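You operate a simulated robot arm through the tools that you are given. There is no shell and no other tool. Be economical: measure what you need, move in short steps, check, and stop when the job is done.

Carry out the task below with a simulated robot arm. There is one attempt and no reset: what you move stays moved.

TASK
Clean the paste mark under the grey pan off the simmer ring.
Fine: ring off, wait till the hot lamp goes out, pan on the trivet; cream cloth back.
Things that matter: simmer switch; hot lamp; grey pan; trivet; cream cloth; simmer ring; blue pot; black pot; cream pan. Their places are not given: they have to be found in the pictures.

Only the result counts: the job must be done as asked and must still hold three seconds after the hand-in. Knocking over, shifting, dropping, spilling or breaking anything else fails it. Flat cloth is picked up by pressing the open fingertips on it (5 to 10 N) and closing them slowly along it; thin cloth reads only 2 to 8 mm in the jaws.

THE ROBOT
A 6-joint arm with a two-finger parallel gripper, fixed in place. Base frame: the origin is at the foot of the arm, x ahead of it, y to its left, z up; the work surface is at about z = 900. Units: mm, degrees, N and s.
With the tool pointing down near the work surface it reaches from about 440 to 860 mm from the base axis. Its first joint turns from -115.0 to 115.0 degrees. Payload 4.2 kg.
The tool frame sits at the grasp point between the pads (the TCP): z along the fingers, y along the line on which they close. The tips reach 23 mm beyond it. The gripper opens to 94 mm. The fingers are 38 mm wide and 10 mm thick; the gripper's body (54 by 96 mm) begins 39 mm behind the TCP.
Orientation is that of the tool frame in the base frame, as [roll, pitch, yaw] about the fixed x, y, z axes, in that order (R = Rz(yaw) Ry(pitch) Rx(roll)). With the fingers straight down and closing along the base's y, the tool's x points along the base's -x, its y along +y and its z along -z.

THE INTERFACE
- The arm moves only by the tool jog_arm. Its argument "commands" is a list of rows, each an object of numbers (a shift or turn left out is 0, a gripper value left out holds the last): "wx", "wy", "wz": the turn, a rotation vector about the base's x, y, z in degrees; "dx", "dy", "dz": the shift along the base's x, y, z in mm; "hand": the closure, from 0 (fully open) to 1 (shut). In form: [{"wx": .., "wy": .., "wz": .., "dx": .., "dy": .., "dz": .., "hand": ..}, ...]. A call has 1 to 10 rows; each row is the pose to reach, as a shift and turn from the pose commanded when the call began. A row lasts 0.2 s, in which the tool goes at most 50 mm and 8.6 degrees; a call with a longer step from one row to the next is refused whole, and so is a gripper value outside its range. Where a pose cannot be reached the arm comes as near as it can. A force on the tool above 90 N (or 10 N above the force at the start of the call, whichever is more), or a blocked arm, ends the call early, and 0.2 s more pass. The fingers move at their own pace (about 108 mm/s each) and stop on an object; they squeeze with about 41 N. The grip force told is the motor's: it shows also when the fingers shut on nothing. Time passes only in rows, and 0.2 s behind the last, so rows that repeat a pose let the fingers close. The reply holds the time, the measured pose of the TCP, the force on the tool along the base axes, the opening and the grip force, in the units named above and with some noise.
- Cameras (640 x 400 px; columns grow to the right, rows downward): "scene" is fixed at [399.9, -648.5, 1648.6]; the picture's right is [0.92, -0.40, 0.00], its down [-0.22, -0.51, -0.83] and it looks along [0.33, 0.76, -0.56] (base axes); focal length 354 px, centre (320, 200). "wrist" rides on the gripper at [-39, 0, -44] in the tool frame; the picture's right is [0.00, -1.00, 0.00], its down [0.97, 0.00, -0.24] and it looks along [0.24, 0.00, 0.97] (tool axes); focal length 218 px, centre (320, 200).
- grab_frame(camera): a new picture of that camera. No time passes.
- lift_body(by): slides the trunk up (or, below 0, down) by that many mm; the arm rides with it, the base frame stays. It gives what a move gives, with no picture.
- measure_at(camera, pixels): for up to 12 pixels [column, row] of the newest picture of that camera ("zoom" is the newest enlarged one), the place [x, y, z] in the base frame of the surface seen there, good to about 2 mm. No time passes.
- close_up(camera, box): a new picture of the part [left, top, right, bottom] of that camera's present view, enlarged. No time passes.
- job_done(): hands the job in; it is judged then, once.

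Work in short steps. Measure before you move; look again where a grasp or a placing could have gone wrong, and mend it. You have 80 turns and 34 pictures in all, those below and enlarged ones among them. Open the gripper and draw the arm clear of the work before you hand the job in, unless the task says otherwise; then end with one line.

The tools are called after "Request:" as a command line: name --argument value ..., lists and objects as JSON in quotes. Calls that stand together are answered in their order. jog_arm: Moves the arm, as the interface text tells. Its arguments: {"type":"object","properties":{"commands":{"type":"array"}},"required":["commands"]} The other tools are called the same way: lift_body (by) slides the trunk up or down; grab_frame (camera) takes a picture; measure_at (camera, pixels) gives the place of the surface under pixels of a picture; close_up (camera, box) takes an enlarged picture of a part of a camera's view; job_done () hands the job in.

At the start:

```text
time: 0.0
eef_pos: [507.9, 323.8, 1138.3]
orientation: [-180.0, 0.0, -180.0]
contact_force: [0.2, 0.2, 0.1]
opening: 94.0
gripper_force: 0.0
trunk travel left (down, up): [-850.0, 140.0]
```

scene: 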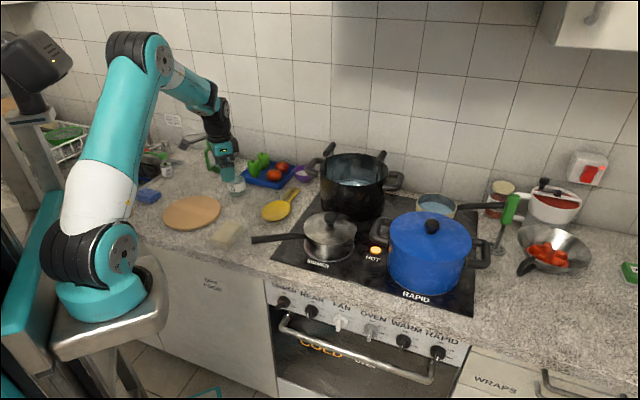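
wrist: 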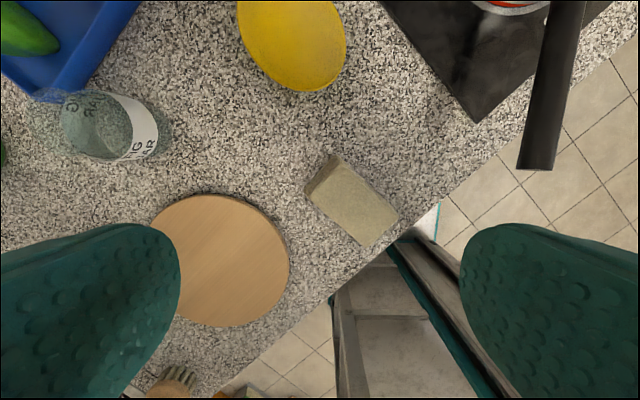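

The scene shows the grey pan at (328,235), the lamp near (376,250), knobs along the front panel, a wooden disc at (192,212) and a cream block or cloth at (228,232). I'll enlarge the knobs and the hob.

Request:
close_up --camera "scene" --box '[250, 270, 480, 400]'

Request:
close_up --camera "scene" --box '[160, 140, 420, 300]'

```text
2.78 times, centred on (365, 335) of scene
```

zoom: 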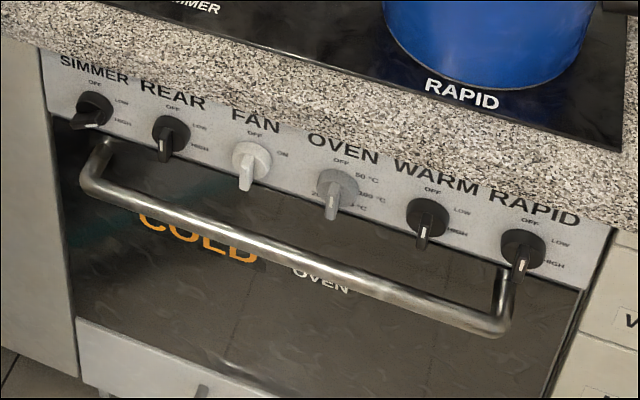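

```text
2.46 times, centred on (290, 220) of scene
```

zoom: 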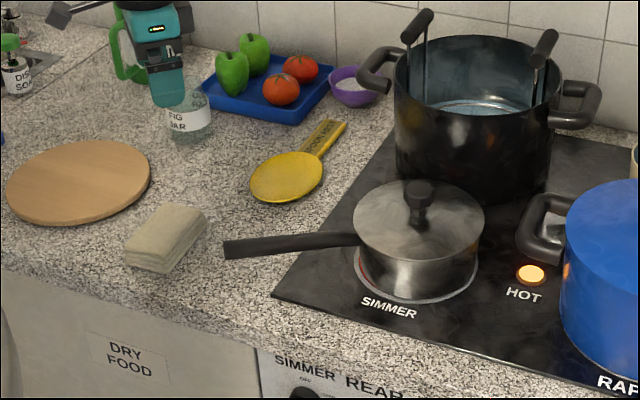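

The simmer knob is leftmost, and the hot lamp is lit. I'll zoom closely on the simmer knob to measure it.

Request:
close_up --camera "scene" --box '[262, 282, 326, 322]'

Request:
measure_at --camera "scene" --pixels '[[283, 303], [270, 292], [330, 318], [376, 250], [352, 263], [328, 216], [305, 237], [258, 240], [192, 212], [228, 230], [272, 265], [430, 350]]'

```text
10.00 times, centred on (294, 302) of scene
```

zoom: 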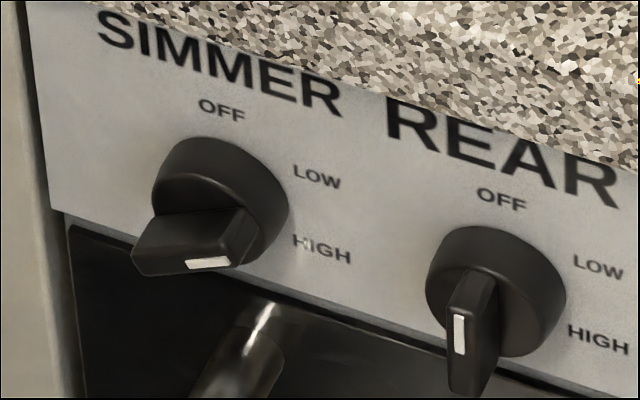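

```text
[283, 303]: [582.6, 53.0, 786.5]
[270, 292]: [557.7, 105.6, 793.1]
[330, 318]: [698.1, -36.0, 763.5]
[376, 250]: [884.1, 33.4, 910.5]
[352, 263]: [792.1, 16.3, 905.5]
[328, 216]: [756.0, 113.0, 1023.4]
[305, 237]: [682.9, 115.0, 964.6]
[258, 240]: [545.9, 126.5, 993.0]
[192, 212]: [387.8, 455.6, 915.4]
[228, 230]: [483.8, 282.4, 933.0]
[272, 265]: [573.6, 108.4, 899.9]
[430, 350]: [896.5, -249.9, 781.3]
```

The REAR bar is vertical with its mark towards OFF, while the SIMMER mark points right towards HIGH. I'll measure the knob and the panel precisely.

Request:
measure_at --camera "zoom" --pixels '[[140, 262], [245, 250], [208, 263], [190, 228], [215, 165], [222, 110], [317, 178], [322, 250], [80, 130], [590, 355], [459, 335], [270, 200]]'

Request:
measure_at --camera "scene" --pixels '[[310, 302], [350, 318], [300, 325], [340, 342], [250, 258], [470, 310], [290, 317]]'

```text
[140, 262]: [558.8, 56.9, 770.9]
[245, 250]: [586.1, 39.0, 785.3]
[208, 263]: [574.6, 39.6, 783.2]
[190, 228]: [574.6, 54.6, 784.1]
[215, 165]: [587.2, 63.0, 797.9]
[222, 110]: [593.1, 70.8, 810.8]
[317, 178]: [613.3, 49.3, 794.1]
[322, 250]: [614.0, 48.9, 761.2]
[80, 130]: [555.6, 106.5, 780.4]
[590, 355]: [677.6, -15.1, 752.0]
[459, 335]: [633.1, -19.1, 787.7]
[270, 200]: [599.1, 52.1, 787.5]
```

```text
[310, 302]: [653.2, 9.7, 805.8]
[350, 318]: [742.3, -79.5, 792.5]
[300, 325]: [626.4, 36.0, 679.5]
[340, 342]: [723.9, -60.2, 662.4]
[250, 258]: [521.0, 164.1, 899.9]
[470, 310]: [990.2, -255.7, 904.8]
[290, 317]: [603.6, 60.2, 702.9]
```

Fitting the panel: it is vertical and runs along (0.707,−0.707). The simmer knob centre is at about u=370, z=777, with the bar face about 34 mm out, and the mark sits near LOW (60° clockwise of OFF). I'll bring the arm in front of the hob at height and yaw it by 45°.

Request:
jog_arm --commands '[{"dy": -40, "wz": 5.6}, {"dx": -4, "dy": -84, "wz": 11.2}, {"dx": -8, "dy": -128, "wz": 16.9}, {"dx": -12, "dy": -172, "wz": 22.5}, {"dx": -16, "dy": -216, "wz": 28.1}, {"dx": -20, "dy": -260, "wz": 33.8}, {"dx": -24, "dy": -304, "wz": 39.4}, {"dx": -28, "dy": -344, "wz": 45}]'

Request:
measure_at --camera "scene" --pixels '[[286, 318], [285, 325], [281, 333], [290, 333], [300, 336], [430, 383], [436, 372], [283, 320]]'

```text
time: 1.8
eef_pos: [482.0, -21.5, 1136.5]
orientation: [180.0, 0.0, -134.9]
contact_force: [0.0, 0.2, 0.1]
opening: 94.0
gripper_force: 0.2
trunk travel left (down, up): [-850.0, 140.0]
```

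```text
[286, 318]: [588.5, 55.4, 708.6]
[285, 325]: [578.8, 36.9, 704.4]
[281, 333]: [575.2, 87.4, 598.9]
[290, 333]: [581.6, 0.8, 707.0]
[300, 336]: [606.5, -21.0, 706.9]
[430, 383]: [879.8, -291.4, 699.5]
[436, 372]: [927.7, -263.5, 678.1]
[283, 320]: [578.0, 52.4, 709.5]
```

The oven handle sits at z≈707, about 57 mm out, so it is clear of the fingers. Now I'll pitch the tool to horizontal.

Request:
jog_arm --commands '[{"wx": 6, "wy": -6}, {"wx": 12, "wy": -12}, {"wx": 18, "wy": -18}, {"wx": 24, "wy": -24}, {"wx": 30, "wy": -30}, {"wx": 36, "wy": -36}, {"wx": 42, "wy": -42}, {"wx": 48, "wy": -48}, {"wx": 54, "wy": -54}, {"wx": 60, "wy": -60}]'

```text
time: 4.0
eef_pos: [541.1, -69.6, 1066.4]
orientation: [-179.8, 85.0, -134.6]
contact_force: [0.6, 0.6, 0.7]
opening: 94.0
gripper_force: 0.1
out of reach, approached as far as the arm can: row 1, 2, 3, 4, 5, 6, 7, 8, 9, 10
trunk travel left (down, up): [-850.0, 140.0]
```

The arm only came near the pose here. I'll check the picture before using the trunk.

Request:
grab_frame --camera "scene"

```text
28 pictures are left
```

scene: 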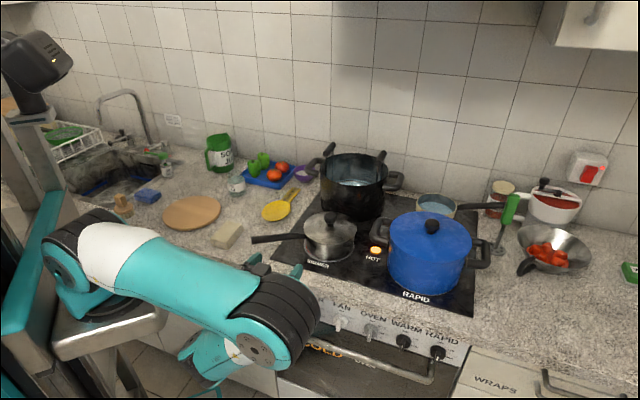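

The elbow folds awkwardly in this pose. A better way is tool down and slightly tilted, straddling the knob with the fingers closing along the panel, so that closing squares the bar to vertical (OFF). I'll measure the counter edge and the pan handle end.

Request:
measure_at --camera "scene" --pixels '[[254, 240], [256, 243], [470, 316], [466, 322], [466, 330], [466, 336], [466, 341], [466, 346], [330, 285], [345, 298]]'

Request:
jog_arm --commands '[{"wx": -6, "wy": 6}, {"wx": -12, "wy": 12}, {"wx": -18, "wy": 18}, {"wx": -24, "wy": 24}, {"wx": -30, "wy": 30}, {"wx": -36, "wy": 36}, {"wx": -42, "wy": 42}]'

```text
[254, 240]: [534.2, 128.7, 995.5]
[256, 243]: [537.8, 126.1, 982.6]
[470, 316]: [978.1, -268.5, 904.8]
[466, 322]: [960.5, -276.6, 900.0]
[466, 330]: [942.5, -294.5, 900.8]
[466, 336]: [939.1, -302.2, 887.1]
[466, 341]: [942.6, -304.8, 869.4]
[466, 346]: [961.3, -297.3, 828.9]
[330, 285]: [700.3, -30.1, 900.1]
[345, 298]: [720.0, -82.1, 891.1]
```

```text
time: 5.6
eef_pos: [542.0, -73.2, 1063.9]
orientation: [180.0, 25.3, -135.0]
contact_force: [-1.1, 0.2, -0.2]
opening: 94.2
gripper_force: 0.1
out of reach, approached as far as the arm can: row 1, 2, 3, 4, 5, 6, 7
trunk travel left (down, up): [-850.0, 140.0]
```

The counter lip stands about 18 mm proud of the panel, so the present 25° tilt suits: the body clears the lip and the fingertips reach the bar. A small test move will show which commanded pose is being tracked.

Request:
jog_arm --commands '[{"dx": 20, "dy": 0, "dz": 0}, {"dx": 20}]'

```text
time: 6.2
eef_pos: [563.6, -72.3, 1063.4]
orientation: [-180.0, 25.5, -135.0]
contact_force: [0.6, 0.0, 0.0]
opening: 93.7
gripper_force: 0.1
trunk travel left (down, up): [-850.0, 140.0]
```

The commanded pose follows the reached one. Now I'll move along the front to u=370 at 100 mm out, then descend.

Request:
jog_arm --commands '[{"dx": -21, "dy": 36}, {"dx": -41, "dy": 71}, {"dx": -41, "dy": 71, "dz": -45}, {"dx": -41, "dy": 71, "dz": -90}, {"dx": -41, "dy": 71, "dz": -135}, {"dx": -41, "dy": 71, "dz": -180}]'

```text
time: 7.6
eef_pos: [525.1, -1.4, 883.7]
orientation: [-179.9, 25.5, -135.1]
contact_force: [-0.6, 0.3, 0.4]
opening: 93.8
gripper_force: 0.0
out of reach, approached as far as the arm can: row 2, 3
trunk travel left (down, up): [-850.0, 140.0]
```

Good, it tracks at u=372 and 98 mm out. I'll go down to knob height and look.

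Request:
jog_arm --commands '[{"dz": -45}, {"dz": -90}, {"dx": -1, "dy": 1, "dz": -108}]'

Request:
grab_frame --camera "wrist"

```text
time: 8.4
eef_pos: [520.6, -1.0, 777.4]
orientation: [-179.9, 25.6, -135.0]
contact_force: [-0.3, -0.3, 0.9]
opening: 94.0
gripper_force: 0.1
trunk travel left (down, up): [-850.0, 140.0]
```

```text
27 pictures are left
```

wrist: 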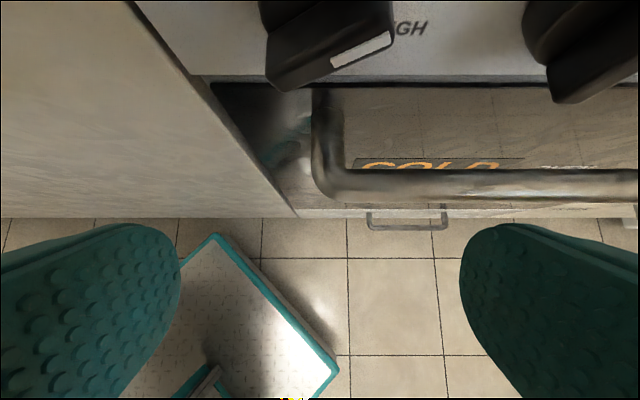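

The knob and its mark show at the top of the wrist view, near (330,40). I'll measure it from here.

Request:
measure_at --camera "wrist" --pixels '[[335, 62], [388, 40], [268, 85], [280, 92], [360, 50], [270, 60], [390, 10], [265, 15], [560, 100], [640, 62]]'

```text
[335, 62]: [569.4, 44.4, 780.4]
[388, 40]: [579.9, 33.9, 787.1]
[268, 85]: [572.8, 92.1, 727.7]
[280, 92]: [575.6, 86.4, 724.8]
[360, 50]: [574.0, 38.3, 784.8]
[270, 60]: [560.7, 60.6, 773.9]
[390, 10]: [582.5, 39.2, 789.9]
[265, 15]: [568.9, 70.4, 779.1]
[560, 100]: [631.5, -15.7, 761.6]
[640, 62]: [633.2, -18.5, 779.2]
```

Bar ends are at u≈354 to 386, z≈774 to 787, centre u=370. I'll move in, straddling it.

Request:
jog_arm --commands '[{"dx": 15, "dy": 14}, {"dx": 28, "dy": 26.5}, {"dx": 34, "dy": 32.5}, {"dx": 40, "dy": 38.5}, {"dx": 40, "dy": 38.5}]'

Request:
grab_frame --camera "wrist"

```text
time: 9.6
eef_pos: [560.2, 39.4, 774.5]
orientation: [180.0, 25.4, -135.1]
contact_force: [0.5, -0.3, 0.0]
opening: 93.7
gripper_force: 0.0
trunk travel left (down, up): [-850.0, 140.0]
```

```text
26 pictures are left
```

wrist: 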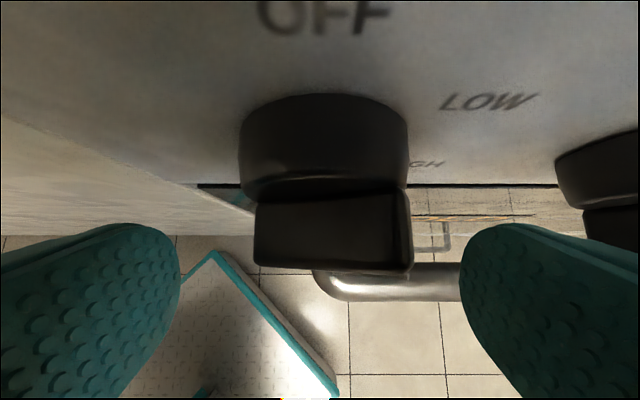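

The fingers straddle the knob without contact. I'll nudge 1.5 mm along u and close to square the bar.

Request:
jog_arm --commands '[{"dx": 1.1, "dy": -1.1}, {"dx": 1.1, "dy": -1.1, "hand": 0.3}, {"dx": 1.1, "dy": -1.1, "hand": 0.55}, {"dx": 1.1, "dy": -1.1, "hand": 0.7}, {"dx": 1.1, "dy": -1.1, "hand": 0.8}, {"dx": 1.1, "dy": -1.1, "hand": 0.9}, {"dx": 1.1, "dy": -1.1, "hand": 0.9}, {"dx": 1.1, "dy": -1.1, "hand": 0.9}]'

Request:
close_up --camera "wrist" --box '[160, 0, 480, 300]'

```text
time: 11.4
eef_pos: [561.7, 38.5, 775.5]
orientation: [180.0, 25.4, -135.0]
contact_force: [-6.7, 9.0, -1.5]
opening: 39.6
gripper_force: 45.2
trunk travel left (down, up): [-850.0, 140.0]
```

```text
1.33 times, centred on (320, 150) of wrist
```

zoom: 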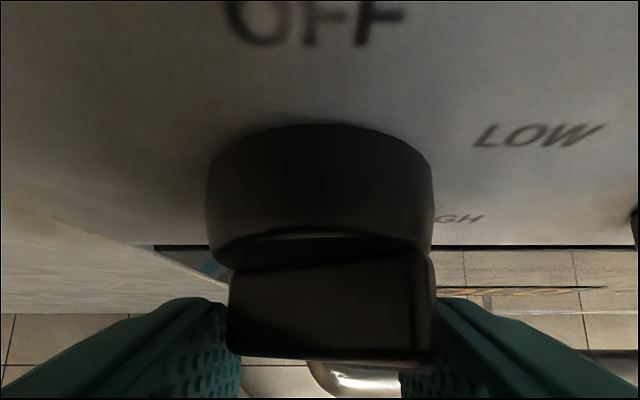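

The bar is jammed across its length (39.6 mm) because friction stops it turning. I'll open, rise, and use the closed fingertips to push the bar's left end straight down instead.

Request:
jog_arm --commands '[{"hand": 0.3}, {"hand": 0.2}, {"dz": 20, "hand": 0.2}, {"dz": 40, "hand": 0.2}, {"dx": -12.7, "dy": 12.7, "dz": 40, "hand": 0.6}, {"dx": -12.7, "dy": 12.7, "dz": 40, "hand": 1}, {"dx": -12.7, "dy": 12.7, "dz": 40, "hand": 1}, {"dx": -12.7, "dy": 12.7, "dz": 40, "hand": 1}]'

Request:
grab_frame --camera "wrist"

```text
time: 13.2
eef_pos: [549.9, 49.5, 817.0]
orientation: [-180.0, 25.5, -135.1]
contact_force: [0.4, 0.5, -1.2]
opening: 0.0
gripper_force: 40.9
trunk travel left (down, up): [-850.0, 140.0]
```

```text
24 pictures are left
```

wrist: 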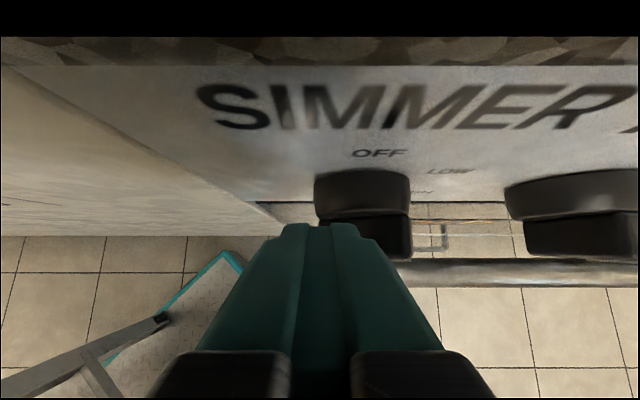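

The closed tips sit above the bar's left half. I'll shift 1.5 mm left and sweep straight down slowly.

Request:
jog_arm --commands '[{"dx": -1.1, "dy": 1.1, "dz": -6}, {"dx": -1.1, "dy": 1.1, "dz": -12}, {"dx": -1.1, "dy": 1.1, "dz": -18}, {"dx": -1.1, "dy": 1.1, "dz": -23}, {"dx": -1.1, "dy": 1.1, "dz": -28}, {"dx": -1.1, "dy": 1.1, "dz": -33}, {"dx": -1.1, "dy": 1.1, "dz": -38}, {"dx": -1.1, "dy": 1.1, "dz": -43}]'

Request:
close_up --camera "wrist" --box '[160, 0, 480, 300]'

```text
time: 15.0
eef_pos: [549.0, 51.3, 772.0]
orientation: [180.0, 25.5, -135.0]
contact_force: [-0.2, -0.1, -0.7]
opening: 0.0
gripper_force: 40.6
trunk travel left (down, up): [-850.0, 140.0]
```

```text
1.33 times, centred on (320, 150) of wrist
```

zoom: 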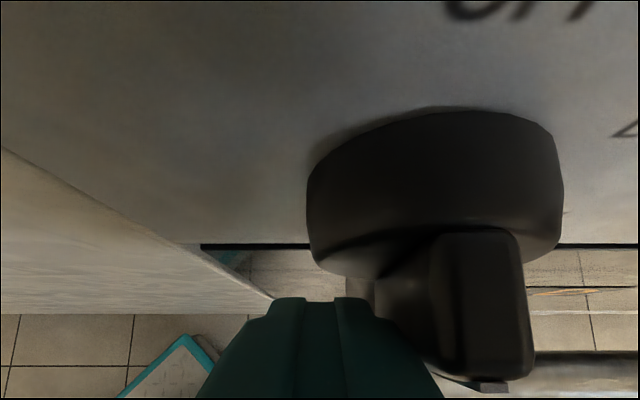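

The bar now stands nearly vertical. I'll rise, open, straddle it again and close gently to square it, then release.

Request:
jog_arm --commands '[{"dz": 25}, {"dz": 46}, {"dx": 12.5, "dy": -12.5, "dz": 46, "hand": 0.1}, {"dx": 12.5, "dy": -12.5, "dz": 46, "hand": 0.1}, {"dx": 12.5, "dy": -12.5, "dz": 46, "hand": 0.1}, {"dx": 12.5, "dy": -12.5, "dz": 46, "hand": 0.1}, {"dx": 12.5, "dy": -12.5, "dz": 23}, {"dx": 12.5, "dy": -12.5, "dz": 3}, {"dx": 12.5, "dy": -12.5, "dz": 3}]'

Request:
jog_arm --commands '[{"hand": 0.4}, {"hand": 0.6}, {"hand": 0.8}, {"hand": 0.9}, {"hand": 1}, {"hand": 1}, {"hand": 1}]'

```text
time: 17.0
eef_pos: [561.4, 42.0, 774.3]
orientation: [179.9, 25.5, -135.0]
contact_force: [0.2, -0.1, -0.6]
opening: 84.4
gripper_force: 0.1
trunk travel left (down, up): [-850.0, 140.0]
```

```text
time: 18.6
eef_pos: [561.9, 38.8, 774.7]
orientation: [-179.8, 25.3, -134.9]
contact_force: [-1.2, -41.9, -0.4]
opening: 11.1
gripper_force: 45.2
trunk travel left (down, up): [-850.0, 140.0]
```

The opening reads 11.1 mm, so the bar is squared. I'll release, back off and check the knob and lamp.

Request:
jog_arm --commands '[{"hand": 0.5}, {"hand": 0.3}, {"dx": -20, "dy": -20, "hand": 0.3}, {"dx": -42, "dy": -42, "hand": 0.1}, {"dx": -42, "dy": -72, "dz": 35, "hand": 0}, {"dx": -32, "dy": -102, "dz": 70}, {"dx": -22, "dy": -132, "dz": 105}]'

Request:
close_up --camera "scene" --box '[240, 200, 432, 320]'

```text
time: 20.2
eef_pos: [541.6, -94.8, 879.5]
orientation: [-180.0, 25.4, -135.0]
contact_force: [0.7, 0.1, -0.6]
opening: 93.9
gripper_force: 0.0
trunk travel left (down, up): [-850.0, 140.0]
```

```text
3.33 times, centred on (336, 260) of scene
```

zoom: 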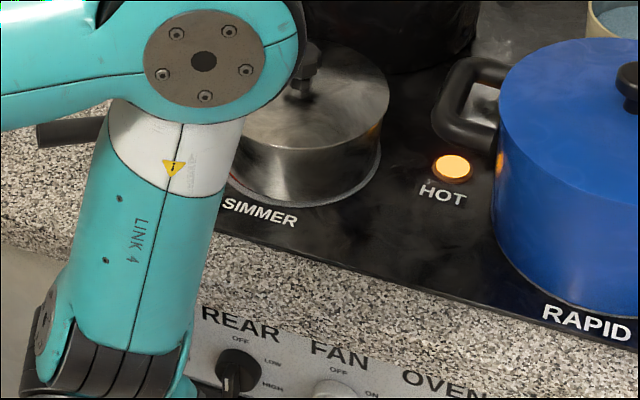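

The arm blocks the view. I'll rise, remove the tilt and yaw back.

Request:
jog_arm --commands '[{"dz": 45, "wx": -4.5, "wy": 4.5}, {"dz": 90, "wx": -9, "wy": 9}, {"dz": 135, "wx": -13.5, "wy": 13.5}, {"dz": 180, "wx": -18, "wy": 18}, {"dz": 220, "wx": -18, "wy": 18}, {"dz": 260, "wx": -18, "wy": 18}]'

Request:
jog_arm --commands '[{"dx": -5, "dy": 40, "wz": -5.6}, {"dx": -10, "dy": 84, "wz": -11.2}, {"dx": -15, "dy": 128, "wz": -16.9}, {"dx": -20, "dy": 172, "wz": -22.5}, {"dx": -25, "dy": 216, "wz": -28.1}, {"dx": -30, "dy": 260, "wz": -33.8}, {"dx": -35, "dy": 304, "wz": -39.4}, {"dx": -40, "dy": 345, "wz": -45}, {"dx": -40, "dy": 385, "wz": -45}]'

Request:
close_up --camera "scene" --box '[230, 200, 422, 320]'

```text
time: 21.6
eef_pos: [542.7, -92.6, 1140.9]
orientation: [179.9, 0.0, -135.0]
contact_force: [0.7, -0.6, -0.3]
opening: 94.1
gripper_force: 0.1
trunk travel left (down, up): [-850.0, 140.0]
```

```text
time: 23.6
eef_pos: [498.6, 292.7, 1139.6]
orientation: [-180.0, 0.0, 179.9]
contact_force: [-0.4, -1.1, -0.1]
opening: 94.1
gripper_force: 0.0
trunk travel left (down, up): [-850.0, 140.0]
```

```text
3.33 times, centred on (326, 260) of scene
```

zoom: 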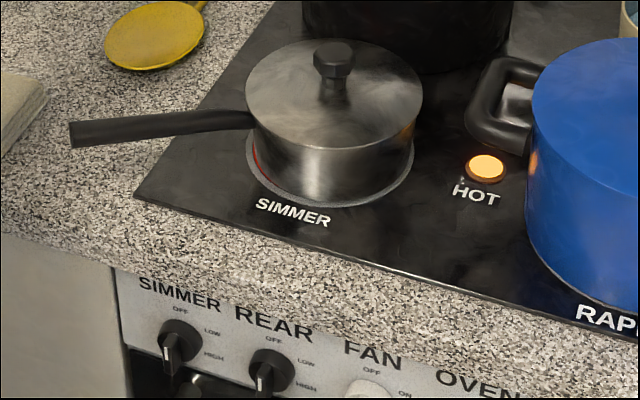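

SIMMER now matches the OFF knobs, and the lamp is still lit. While it cools I'll measure the pan, handle and ring, and let time pass.

Request:
measure_at --camera "zoom" --pixels '[[75, 135], [130, 122], [190, 118], [245, 116], [130, 138], [190, 130], [248, 75], [420, 90], [333, 45], [330, 205], [252, 165], [412, 160]]'

Request:
jog_arm --commands '[{}, {}, {}, {}, {}, {}, {}, {}, {}, {}]'

Request:
jog_arm --commands '[{}, {}, {}, {}, {}, {}, {}, {}, {}, {}]'

Request:
grab_frame --camera "scene"

```text
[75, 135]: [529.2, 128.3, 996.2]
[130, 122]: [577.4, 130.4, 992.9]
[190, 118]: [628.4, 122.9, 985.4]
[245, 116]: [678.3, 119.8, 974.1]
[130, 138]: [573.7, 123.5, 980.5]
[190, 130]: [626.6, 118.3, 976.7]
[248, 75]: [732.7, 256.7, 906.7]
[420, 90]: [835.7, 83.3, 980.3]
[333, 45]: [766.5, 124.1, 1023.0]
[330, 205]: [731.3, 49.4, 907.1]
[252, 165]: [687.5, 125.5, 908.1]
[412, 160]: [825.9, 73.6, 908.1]
```

```text
time: 25.8
eef_pos: [498.6, 291.9, 1140.5]
orientation: [179.9, 0.1, -180.0]
contact_force: [-0.3, 0.2, -0.5]
opening: 93.9
gripper_force: 0.0
trunk travel left (down, up): [-850.0, 140.0]
```

```text
time: 28.0
eef_pos: [497.5, 293.7, 1140.1]
orientation: [180.0, 0.0, 180.0]
contact_force: [0.4, 0.5, 1.0]
opening: 94.2
gripper_force: 0.1
trunk travel left (down, up): [-850.0, 140.0]
```

```text
20 pictures are left
```

scene: 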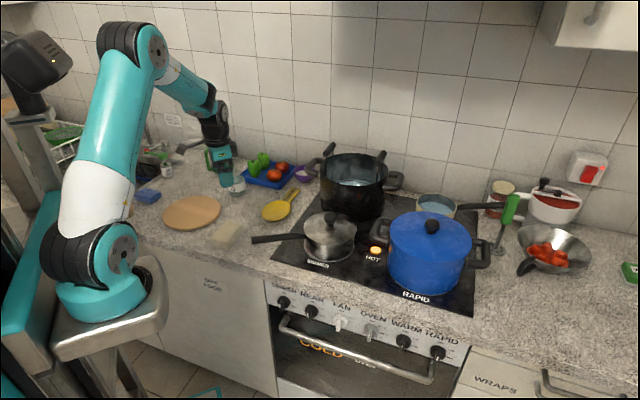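

The lamp is still lit at (376,250). I'll wait more, and measure the trivet and cloth from this picture.

Request:
measure_at --camera "scene" --pixels '[[163, 213], [221, 209], [190, 197], [192, 229], [218, 225], [244, 225], [210, 238], [228, 248], [231, 222], [226, 234], [238, 236], [160, 216]]'

Request:
jog_arm --commands '[{}, {}, {}, {}, {}, {}, {}, {}, {}, {}]'

Request:
jog_arm --commands '[{}, {}, {}, {}, {}, {}, {}, {}, {}, {}]'

Request:
jog_arm --commands '[{}, {}, {}, {}, {}, {}, {}, {}, {}, {}]'

Request:
jog_arm --commands '[{}, {}, {}, {}, {}, {}, {}, {}, {}, {}]'

Request:
close_up --camera "scene" --box '[150, 180, 390, 330]'

```text
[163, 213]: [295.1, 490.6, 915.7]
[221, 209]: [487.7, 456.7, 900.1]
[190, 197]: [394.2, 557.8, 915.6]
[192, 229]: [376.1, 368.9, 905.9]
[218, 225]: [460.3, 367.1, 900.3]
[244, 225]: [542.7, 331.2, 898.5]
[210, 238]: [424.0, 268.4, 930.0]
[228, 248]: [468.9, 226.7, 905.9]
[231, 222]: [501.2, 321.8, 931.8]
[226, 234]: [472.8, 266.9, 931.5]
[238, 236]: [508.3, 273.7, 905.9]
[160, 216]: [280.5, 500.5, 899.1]
```

```text
time: 30.2
eef_pos: [498.0, 292.9, 1139.3]
orientation: [179.9, -0.1, 179.9]
contact_force: [-0.4, -0.4, 0.1]
opening: 94.0
gripper_force: 0.1
trunk travel left (down, up): [-850.0, 140.0]
```

```text
time: 32.4
eef_pos: [498.5, 292.8, 1139.6]
orientation: [-180.0, 0.0, -180.0]
contact_force: [0.0, -0.3, 0.8]
opening: 94.1
gripper_force: 0.1
trunk travel left (down, up): [-850.0, 140.0]
```

```text
time: 34.6
eef_pos: [498.7, 293.6, 1139.7]
orientation: [-180.0, 0.1, 180.0]
contact_force: [-0.7, 0.1, 0.0]
opening: 94.0
gripper_force: 0.1
trunk travel left (down, up): [-850.0, 140.0]
```

```text
time: 36.8
eef_pos: [498.4, 292.7, 1139.3]
orientation: [179.9, 0.1, 180.0]
contact_force: [-0.2, -0.8, -0.7]
opening: 94.1
gripper_force: 0.0
trunk travel left (down, up): [-850.0, 140.0]
```

```text
2.67 times, centred on (270, 255) of scene
```

zoom: 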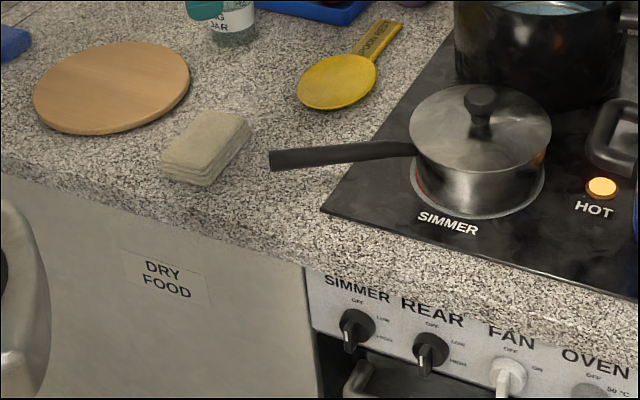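

Still lit. I'll wait about 18 s more.

Request:
jog_arm --commands '[{}, {}, {}, {}, {}, {}, {}, {}, {}, {}]'

Request:
jog_arm --commands '[{}, {}, {}, {}, {}, {}, {}, {}, {}, {}]'

Request:
jog_arm --commands '[{}, {}, {}, {}, {}, {}, {}, {}, {}, {}]'

Request:
jog_arm --commands '[{}, {}, {}, {}, {}, {}, {}, {}, {}, {}]'

Request:
jog_arm --commands '[{}, {}, {}, {}, {}, {}, {}, {}, {}, {}]'

Request:
jog_arm --commands '[{}, {}, {}, {}, {}, {}, {}, {}, {}, {}]'

Request:
jog_arm --commands '[{}, {}, {}, {}, {}, {}, {}, {}, {}, {}]'

Request:
jog_arm --commands '[{}, {}, {}, {}, {}, {}, {}, {}, {}, {}]'

Request:
close_up --camera "scene" --box '[240, 180, 400, 280]'

```text
time: 39.0
eef_pos: [498.1, 293.0, 1139.6]
orientation: [179.9, 0.0, -180.0]
contact_force: [0.8, -0.1, -0.4]
opening: 93.9
gripper_force: 0.1
trunk travel left (down, up): [-850.0, 140.0]
```

```text
time: 41.2
eef_pos: [499.3, 293.2, 1140.3]
orientation: [180.0, 0.0, -179.9]
contact_force: [-0.4, -0.1, 0.7]
opening: 94.0
gripper_force: 0.0
trunk travel left (down, up): [-850.0, 140.0]
```

```text
time: 43.4
eef_pos: [498.4, 293.3, 1139.4]
orientation: [-180.0, -0.1, -179.9]
contact_force: [0.7, 0.4, -0.7]
opening: 94.0
gripper_force: 0.0
trunk travel left (down, up): [-850.0, 140.0]
```

```text
time: 45.6
eef_pos: [499.5, 293.3, 1139.9]
orientation: [-179.9, 0.1, 180.0]
contact_force: [-0.3, 0.5, -0.4]
opening: 93.9
gripper_force: 0.0
trunk travel left (down, up): [-850.0, 140.0]
```

```text
time: 47.8
eef_pos: [498.5, 293.4, 1140.6]
orientation: [180.0, 0.0, -180.0]
contact_force: [-0.4, -0.1, -0.2]
opening: 93.7
gripper_force: 0.0
trunk travel left (down, up): [-850.0, 140.0]
```

```text
time: 50.0
eef_pos: [498.3, 293.4, 1139.6]
orientation: [179.9, 0.0, 180.0]
contact_force: [1.1, -0.8, -0.4]
opening: 93.9
gripper_force: 0.0
trunk travel left (down, up): [-850.0, 140.0]
```

```text
time: 52.2
eef_pos: [498.5, 292.4, 1139.3]
orientation: [-180.0, 0.0, -180.0]
contact_force: [-0.8, -0.7, -0.2]
opening: 94.1
gripper_force: 0.1
trunk travel left (down, up): [-850.0, 140.0]
```

```text
time: 54.4
eef_pos: [498.1, 292.9, 1139.9]
orientation: [179.9, 0.0, -180.0]
contact_force: [-0.6, -0.6, -0.2]
opening: 94.0
gripper_force: 0.0
trunk travel left (down, up): [-850.0, 140.0]
```

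```text
4.00 times, centred on (320, 230) of scene
```

zoom: 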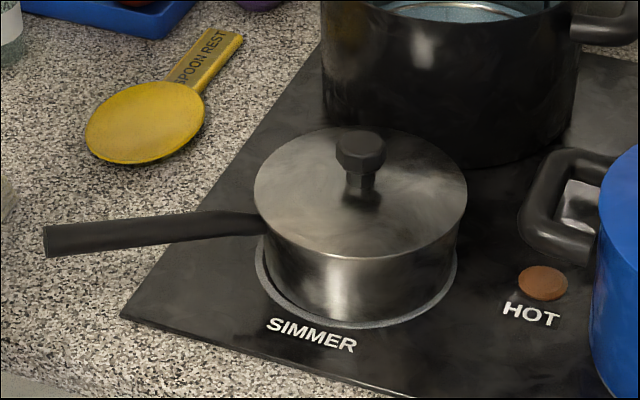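

The lamp is out. Now I'll go above the pan handle near its inner end (x≈650, y≈122) and look.

Request:
jog_arm --commands '[{"dx": 25, "dy": -29, "wz": -1}, {"dx": 50, "dy": -57, "wz": -2}, {"dx": 76, "dy": -86, "wz": -3.3}, {"dx": 101, "dy": -114, "wz": -3.3}, {"dx": 127, "dy": -143, "wz": -3.3, "dz": -20}, {"dx": 152, "dy": -170, "dz": -50, "wz": -3.3, "hand": 0.35}, {"dx": 152, "dy": -170, "dz": -50, "wz": -3.3}]'

Request:
grab_frame --camera "wrist"

```text
time: 56.0
eef_pos: [650.9, 122.2, 1088.8]
orientation: [-180.0, 0.0, 176.8]
contact_force: [-0.5, -0.1, -0.5]
opening: 61.2
gripper_force: 0.1
trunk travel left (down, up): [-850.0, 140.0]
```

```text
17 pictures are left
```

wrist: 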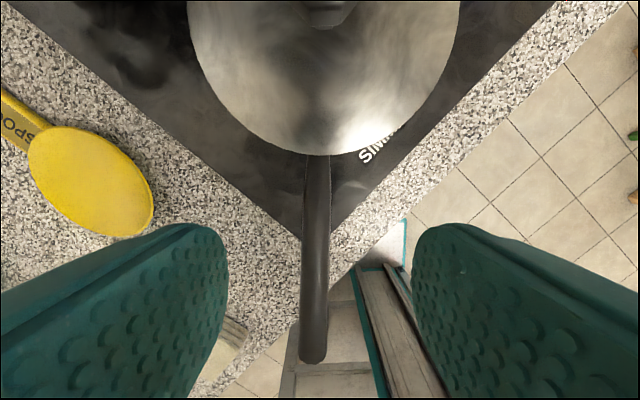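

Request:
measure_at --camera "wrist" --pixels '[[318, 160], [305, 160], [330, 160], [317, 200], [303, 220], [330, 220], [315, 250], [313, 330], [322, 14], [190, 20], [458, 20], [320, 154]]'

```text
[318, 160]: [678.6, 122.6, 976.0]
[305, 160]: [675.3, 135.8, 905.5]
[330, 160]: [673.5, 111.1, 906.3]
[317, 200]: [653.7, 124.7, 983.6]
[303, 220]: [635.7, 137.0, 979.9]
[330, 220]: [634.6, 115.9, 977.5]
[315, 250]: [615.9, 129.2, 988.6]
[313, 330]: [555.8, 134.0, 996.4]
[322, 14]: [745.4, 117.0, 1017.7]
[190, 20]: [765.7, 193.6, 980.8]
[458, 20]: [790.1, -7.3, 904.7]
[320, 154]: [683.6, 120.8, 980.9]
```

The handle axis is about 5° off x: (653.7,124.7), top z≈984. I'll lower around it and close.

Request:
jog_arm --commands '[{"dx": 1, "dy": 3, "dz": -40, "wz": -2}, {"dx": 1, "dy": 3, "dz": -80, "wz": -2}, {"dx": 1, "dy": 3, "dz": -100, "wz": -2}, {"dx": 1, "dy": 3, "dz": -114, "wz": -2}, {"dx": 1, "dy": 3, "dz": -114, "wz": -2, "hand": 0.6}, {"dx": 1, "dy": 3, "dz": -114, "wz": -2, "hand": 0.8}, {"dx": 1, "dy": 3, "dz": -114, "wz": -2, "hand": 0.95}, {"dx": 1, "dy": 3, "dz": -114, "wz": -2, "hand": 0.95}]'

```text
time: 57.8
eef_pos: [652.3, 125.1, 976.5]
orientation: [180.0, 0.0, 174.6]
contact_force: [0.4, -1.8, -0.4]
opening: 23.6
gripper_force: 41.4
trunk travel left (down, up): [-850.0, 140.0]
```

The handle is gripped at 23.6 mm. I'll lift slowly by 30 mm and check for sag.

Request:
jog_arm --commands '[{"dz": 3}, {"dz": 7}, {"dz": 12}, {"dz": 18}, {"dz": 24}, {"dz": 30}, {"dz": 30}]'

Request:
close_up --camera "scene" --box '[180, 140, 420, 290]'

```text
time: 59.4
eef_pos: [652.9, 125.0, 1005.7]
orientation: [179.9, 0.1, 174.7]
contact_force: [-0.4, -0.7, -9.4]
opening: 23.7
gripper_force: 41.1
trunk travel left (down, up): [-850.0, 140.0]
```

```text
2.67 times, centred on (300, 215) of scene
```

zoom: 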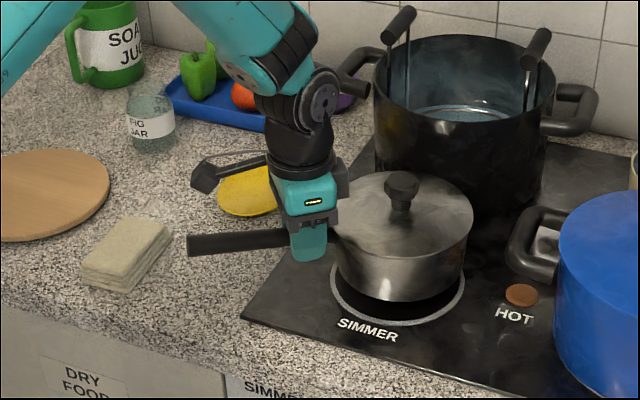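

The pan hangs level (about 1 kg) and the lid is steady. I'll lift further and draw it away from the black pot gently.

Request:
jog_arm --commands '[{"dz": 8}, {"dz": 22}, {"dz": 38}, {"dz": 54, "dx": -4}, {"dz": 66, "dx": -14}, {"dz": 74, "dx": -28}, {"dz": 78, "dx": -46}, {"dz": 80, "dx": -62}, {"dz": 80, "dx": -72}, {"dz": 80, "dx": -76}]'

Request:
jog_arm --commands '[{"dx": -5, "dy": 5}, {"dx": -17, "dy": 18}, {"dx": -34, "dy": 37}, {"dx": -52, "dy": 58}, {"dx": -70, "dy": 79}, {"dx": -88, "dy": 100}, {"dx": -106, "dy": 121}, {"dx": -122, "dy": 139}, {"dx": -133, "dy": 151}, {"dx": -137, "dy": 156}]'

Request:
grab_frame --camera "scene"

```text
time: 61.6
eef_pos: [577.0, 125.7, 1087.1]
orientation: [-179.9, 0.1, 174.7]
contact_force: [-0.9, 0.0, -9.5]
opening: 23.7
gripper_force: 41.2
trunk travel left (down, up): [-850.0, 140.0]
```

```text
time: 63.8
eef_pos: [440.8, 280.4, 1086.7]
orientation: [-179.9, 0.0, 174.8]
contact_force: [0.1, 0.1, -9.2]
opening: 23.8
gripper_force: 40.6
trunk travel left (down, up): [-850.0, 140.0]
```

```text
15 pictures are left
```

scene: 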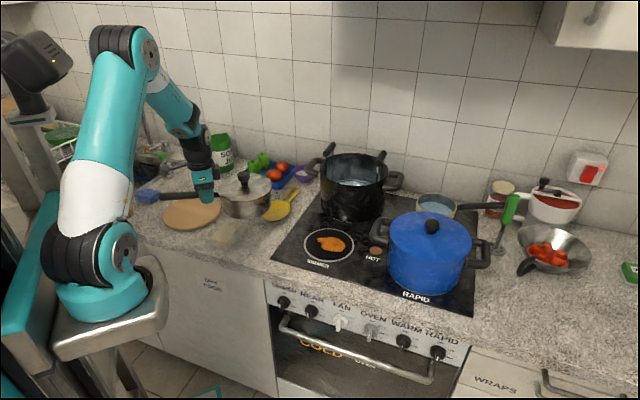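

The orange paste mark shows on the ring at (330,242). I'll measure it and the carried pan.

Request:
measure_at --camera "scene" --pixels '[[243, 175], [245, 216], [220, 207], [270, 200], [318, 242], [342, 243], [330, 238], [330, 250], [304, 244], [355, 243], [329, 228], [329, 260]]'

```text
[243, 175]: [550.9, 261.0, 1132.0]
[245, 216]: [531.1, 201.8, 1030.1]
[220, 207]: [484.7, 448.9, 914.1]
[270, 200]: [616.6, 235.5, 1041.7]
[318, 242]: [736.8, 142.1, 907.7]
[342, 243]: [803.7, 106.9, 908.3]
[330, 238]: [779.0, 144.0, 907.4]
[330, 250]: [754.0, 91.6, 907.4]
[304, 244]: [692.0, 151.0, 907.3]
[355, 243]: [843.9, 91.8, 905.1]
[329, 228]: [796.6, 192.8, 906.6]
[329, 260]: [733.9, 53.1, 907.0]
```

Offsets agree. The trivet centre is about (389,462), top at 915.7, so the grip target is (278,473,985). I'll traverse, then descend.

Request:
jog_arm --commands '[{"dx": -5, "dy": 6}, {"dx": -18, "dy": 21}, {"dx": -37, "dy": 44}, {"dx": -57, "dy": 68}, {"dx": -78, "dy": 92}, {"dx": -99, "dy": 117}, {"dx": -120, "dy": 142}, {"dx": -140, "dy": 166}, {"dx": -156, "dy": 185}, {"dx": -163, "dy": 193}]'

Request:
jog_arm --commands '[{"dz": -5}, {"dz": -18}, {"dz": -34}, {"dz": -50}, {"dz": -64}, {"dz": -75}, {"dz": -82}, {"dz": -86}, {"dz": -88}, {"dz": -88}]'

Request:
close_up --camera "scene" --box '[100, 120, 292, 240]'

```text
time: 66.0
eef_pos: [317.9, 470.6, 1093.7]
orientation: [179.3, 0.0, 170.4]
contact_force: [-0.2, 0.5, -8.5]
opening: 23.3
gripper_force: 41.2
trunk travel left (down, up): [-850.0, 140.0]
```

```text
time: 68.2
eef_pos: [277.0, 474.7, 998.7]
orientation: [180.0, 0.0, 174.7]
contact_force: [-0.4, 0.2, -9.3]
opening: 23.6
gripper_force: 41.8
trunk travel left (down, up): [-850.0, 140.0]
```

```text
3.33 times, centred on (196, 180) of scene
```

zoom: 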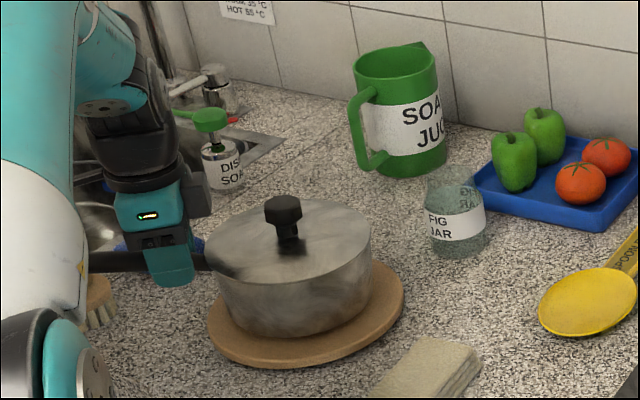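

The pan hovers about 14 mm over the trivet. I'll check centring.

Request:
measure_at --camera "zoom" --pixels '[[283, 205], [283, 240], [402, 290], [212, 325], [300, 358], [395, 270], [206, 250], [371, 240]]'

```text
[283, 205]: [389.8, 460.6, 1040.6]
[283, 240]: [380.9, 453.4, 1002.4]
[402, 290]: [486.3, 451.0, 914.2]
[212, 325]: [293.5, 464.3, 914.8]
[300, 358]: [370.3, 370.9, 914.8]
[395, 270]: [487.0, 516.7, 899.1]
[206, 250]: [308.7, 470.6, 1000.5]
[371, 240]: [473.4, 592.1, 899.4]
```

It is centred within a few mm. I'll lower until contact and release.

Request:
jog_arm --commands '[{"dz": -4}, {"dz": -8}, {"dz": -11}, {"dz": -13}, {"dz": -14}, {"dz": -14.5}, {"dz": -14.5}]'

```text
time: 69.8
eef_pos: [276.7, 474.6, 986.7]
orientation: [179.8, 0.0, 174.8]
contact_force: [-7.8, 2.9, 15.4]
opening: 23.7
gripper_force: 41.0
trunk travel left (down, up): [-850.0, 140.0]
```

It's in contact (+15 N). I'll ease up 2 mm, open and rise.

Request:
jog_arm --commands '[{"dz": 1}, {"dz": 1.8}, {"dz": 1.8, "hand": 0.7}, {"dz": 1.8, "hand": 0.5}, {"dz": 1.8, "hand": 0.3}, {"dz": 1.8, "hand": 0.3}, {"dz": 20}, {"dz": 60}, {"dz": 100}, {"dz": 140}]'

Request:
grab_frame --camera "scene"

```text
time: 72.0
eef_pos: [284.1, 461.4, 1075.0]
orientation: [-175.0, 0.2, 173.7]
contact_force: [0.6, -0.3, 0.7]
opening: 65.8
gripper_force: 0.1
trunk travel left (down, up): [-850.0, 140.0]
```

```text
13 pictures are left
```

scene: 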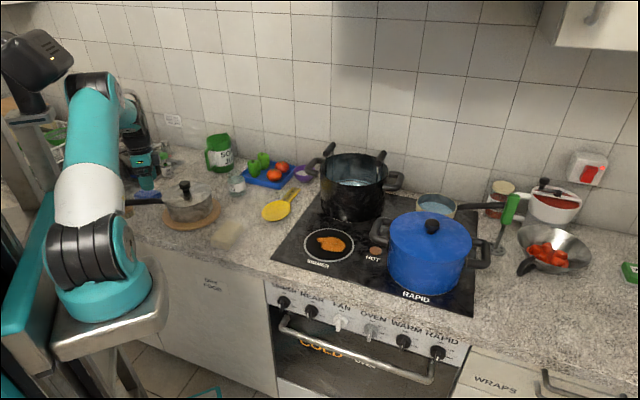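

The pan sits on the trivet with its lid on. I'll go over the cloth, swinging clear of the lid knob, and look down.

Request:
jog_arm --commands '[{"dy": 0}, {"dx": 10, "dy": -45, "wz": 2}, {"dx": 25, "dy": -90, "wz": 4}, {"dx": 55, "dy": -125, "wz": 5}, {"dx": 95, "dy": -150, "wz": 5}, {"dx": 135, "dy": -170, "wz": 5}, {"dx": 175, "dy": -185, "wz": 5}, {"dx": 205, "dy": -195, "wz": 5, "hand": 0}, {"dx": 205, "dy": -195, "wz": 5, "hand": 0}]'

Request:
grab_frame --camera "wrist"

```text
time: 72.7
eef_pos: [294.5, 394.0, 1031.5]
orientation: [-169.7, -0.6, 175.6]
contact_force: [-0.1, 1.1, -0.8]
opening: 65.4
gripper_force: 0.0
trunk travel left (down, up): [-850.0, 140.0]
stopped in row 3: the arm was blocked; the commanded pose is now the measured one
```

```text
12 pictures are left
```

wrist: 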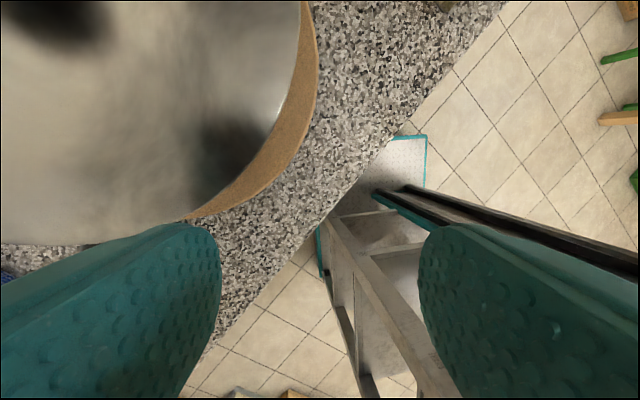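

The arm stopped near a configuration limit, with no contact force. I'll move outward and up in small steps while correcting the roll.

Request:
jog_arm --commands '[{"dz": 15, "dx": 8}, {"dz": 30, "dx": 16, "wx": -2}, {"dz": 45, "dx": 30, "wx": -5}, {"dz": 60, "dx": 50, "wx": -8}, {"dz": 75, "dx": 75, "wx": -10}]'

```text
time: 73.9
eef_pos: [370.5, 397.0, 1113.5]
orientation: [-160.4, 0.1, 175.9]
contact_force: [0.4, 0.2, -0.4]
opening: 65.8
gripper_force: 0.1
trunk travel left (down, up): [-850.0, 140.0]
```

The roll correction needs the opposite sign. I'll fix it while going over the cloth.

Request:
jog_arm --commands '[{"wx": 5, "dx": 15, "dy": -15}, {"wx": 10, "dx": 35, "dy": -40}, {"wx": 15, "dx": 60, "dy": -70}, {"wx": 19.6, "dx": 85, "dy": -100}, {"wx": 19.6, "dx": 95, "dy": -122, "hand": 0}, {"wx": 19.6, "dx": 95, "dy": -122, "hand": 0}]'

Request:
grab_frame --camera "wrist"

```text
time: 75.3
eef_pos: [466.4, 270.6, 1110.2]
orientation: [-180.0, -1.2, 175.9]
contact_force: [0.2, 0.3, -0.4]
opening: 94.0
gripper_force: 0.1
trunk travel left (down, up): [-850.0, 140.0]
```

```text
11 pictures are left
```

wrist: 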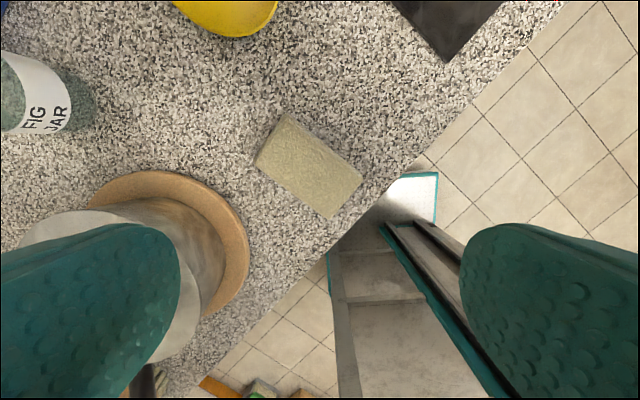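

Request:
measure_at --camera "wrist" --pixels '[[284, 114], [362, 177], [328, 218], [256, 164], [308, 168], [285, 130], [330, 200], [345, 175], [270, 160], [250, 150], [345, 215]]'

Request:
close_up --camera "wrist" --box '[230, 90, 390, 240]'

```text
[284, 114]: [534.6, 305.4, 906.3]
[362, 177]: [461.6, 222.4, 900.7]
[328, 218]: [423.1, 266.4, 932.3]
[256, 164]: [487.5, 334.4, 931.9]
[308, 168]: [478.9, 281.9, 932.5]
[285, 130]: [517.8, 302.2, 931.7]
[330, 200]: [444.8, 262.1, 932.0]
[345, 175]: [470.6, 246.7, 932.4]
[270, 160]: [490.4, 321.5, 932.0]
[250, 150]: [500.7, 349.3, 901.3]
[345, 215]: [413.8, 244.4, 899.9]
```

```text
2.67 times, centred on (310, 165) of wrist
```

zoom: 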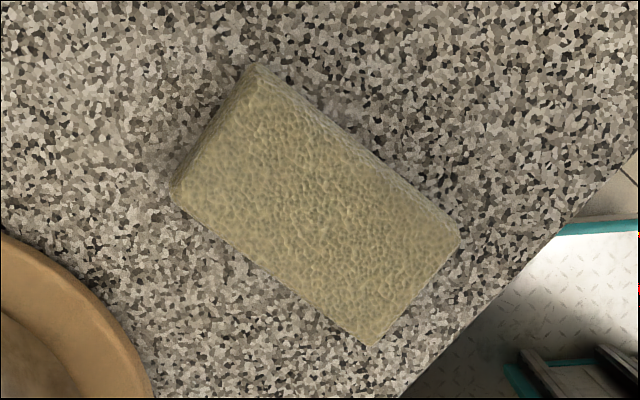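

The cloth is a folded block about 94×58 mm, 32 mm high, centred near (474,280), with its short axis along (0.68,−0.73). I'll turn the tool by +47°, hover over it and measure the clearances near the ring.

Request:
jog_arm --commands '[{"wz": 8}, {"wz": 16}, {"wz": 24, "dx": 4, "dy": 5}, {"wz": 32, "dx": 7.6, "dy": 9.4}, {"wz": 40, "dx": 7.6, "dy": 9.4, "dz": -30}, {"wz": 47, "dx": 7.6, "dy": 9.4, "dz": -70}, {"wz": 47, "dx": 7.6, "dy": 9.4, "dz": -100}, {"wz": 47, "dx": 7.6, "dy": 9.4, "dz": -100}]'

Request:
measure_at --camera "scene" --pixels '[[322, 175], [322, 210], [345, 215], [316, 163], [395, 190], [378, 232], [374, 222], [390, 260], [398, 183], [372, 215]]'

Request:
grab_frame --camera "wrist"

```text
time: 77.1
eef_pos: [472.4, 282.9, 1011.5]
orientation: [-179.8, -1.2, -137.0]
contact_force: [0.8, -0.3, -0.3]
opening: 94.1
gripper_force: 0.1
trunk travel left (down, up): [-850.0, 140.0]
```

```text
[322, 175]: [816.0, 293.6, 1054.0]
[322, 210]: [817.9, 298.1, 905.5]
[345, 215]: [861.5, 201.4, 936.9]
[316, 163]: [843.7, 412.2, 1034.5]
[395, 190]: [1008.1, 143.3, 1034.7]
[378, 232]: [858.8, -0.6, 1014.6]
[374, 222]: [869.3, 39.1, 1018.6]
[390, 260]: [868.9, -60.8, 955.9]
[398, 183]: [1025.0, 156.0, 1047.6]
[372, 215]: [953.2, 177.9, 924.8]
```

```text
9 pictures are left
```

wrist: 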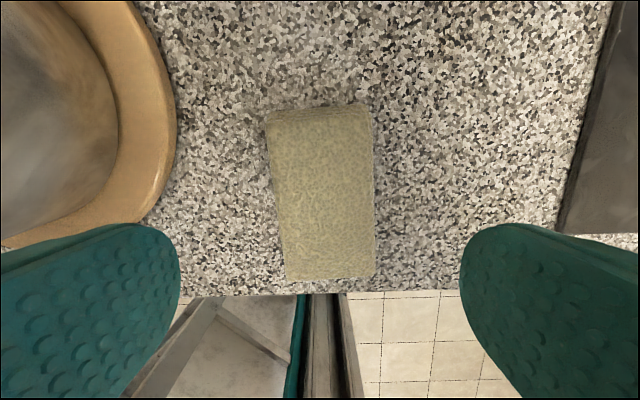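

The cloth is centred between the fingers. I'll measure its corners once more before descending.

Request:
measure_at --camera "wrist" --pixels '[[272, 122], [368, 118], [372, 272], [291, 274], [325, 200]]'

```text
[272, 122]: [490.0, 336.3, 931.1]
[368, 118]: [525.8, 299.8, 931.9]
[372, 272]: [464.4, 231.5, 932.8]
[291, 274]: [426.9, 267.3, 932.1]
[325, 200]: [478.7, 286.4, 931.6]
```

Centre (477,284); I'll turn 4.8° more and descend to z≈934 so the tips sit 11 mm above the counter, then close.

Request:
jog_arm --commands '[{"wz": 4.8, "dx": 4.5, "dy": 1, "dz": -25}, {"wz": 4.8, "dx": 4.5, "dy": 1, "dz": -50}, {"wz": 4.8, "dx": 4.5, "dy": 1, "dz": -68}, {"wz": 4.8, "dx": 4.5, "dy": 1, "dz": -77.5}, {"wz": 4.8, "dx": 4.5, "dy": 1, "dz": -77.5, "hand": 0.3}, {"wz": 4.8, "dx": 4.5, "dy": 1, "dz": -77.5, "hand": 0.45}, {"wz": 4.8, "dx": 4.5, "dy": 1, "dz": -77.5, "hand": 0.6}, {"wz": 4.8, "dx": 4.5, "dy": 1, "dz": -77.5, "hand": 0.7}, {"wz": 4.8, "dx": 4.5, "dy": 1, "dz": -77.5, "hand": 0.7}]'

```text
time: 79.1
eef_pos: [477.4, 283.7, 934.6]
orientation: [-180.0, -1.3, -132.2]
contact_force: [0.8, -0.4, 0.7]
opening: 64.1
gripper_force: 41.6
trunk travel left (down, up): [-850.0, 140.0]
```

Gripped at 64 mm (the lower layers are wider). I'll lift and look.

Request:
jog_arm --commands '[{"dz": 10}, {"dz": 30}, {"dz": 60}, {"dz": 90}, {"dz": 110}, {"dz": 110}]'

Request:
close_up --camera "scene" --box '[150, 140, 310, 260]'

```text
time: 80.5
eef_pos: [477.0, 283.3, 1045.7]
orientation: [-179.9, -1.3, -132.2]
contact_force: [0.7, 0.1, 0.0]
opening: 63.9
gripper_force: 41.3
trunk travel left (down, up): [-850.0, 140.0]
```

```text
3.33 times, centred on (230, 200) of scene
```

zoom: 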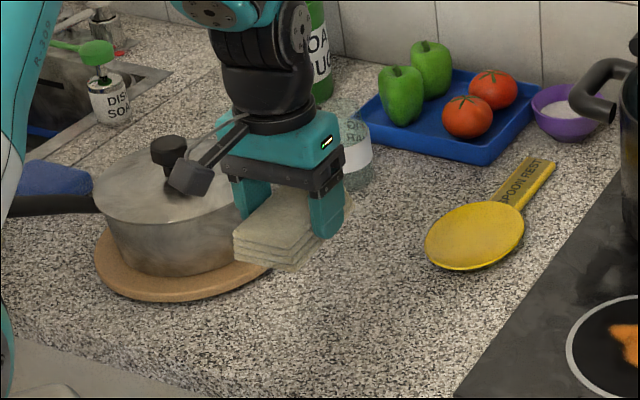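

The whole folded cloth is held and level. I'll carry it above the paste mark (770,118), then descend to just above contact (TCP≈942).

Request:
jog_arm --commands '[{"dx": 30, "dy": -17}, {"dx": 70, "dy": -40}, {"dx": 110, "dy": -62}, {"dx": 150, "dy": -85}, {"dx": 190, "dy": -107}, {"dx": 230, "dy": -130}, {"dx": 268, "dy": -151}, {"dx": 290, "dy": -163}, {"dx": 293, "dy": -165}]'

Request:
jog_arm --commands '[{"dz": -40}, {"dz": -75}, {"dz": -92}, {"dz": -99}, {"dz": -102}, {"dz": -104}, {"dz": -105}]'

```text
time: 82.5
eef_pos: [770.4, 119.7, 1044.3]
orientation: [-179.9, -1.3, -132.2]
contact_force: [-0.3, 0.2, -0.4]
opening: 64.0
gripper_force: 41.1
trunk travel left (down, up): [-850.0, 140.0]
```

```text
time: 84.1
eef_pos: [768.6, 119.1, 942.0]
orientation: [-179.9, -1.2, -132.3]
contact_force: [-4.9, -3.2, 16.5]
opening: 64.0
gripper_force: 41.3
trunk travel left (down, up): [-850.0, 140.0]
```

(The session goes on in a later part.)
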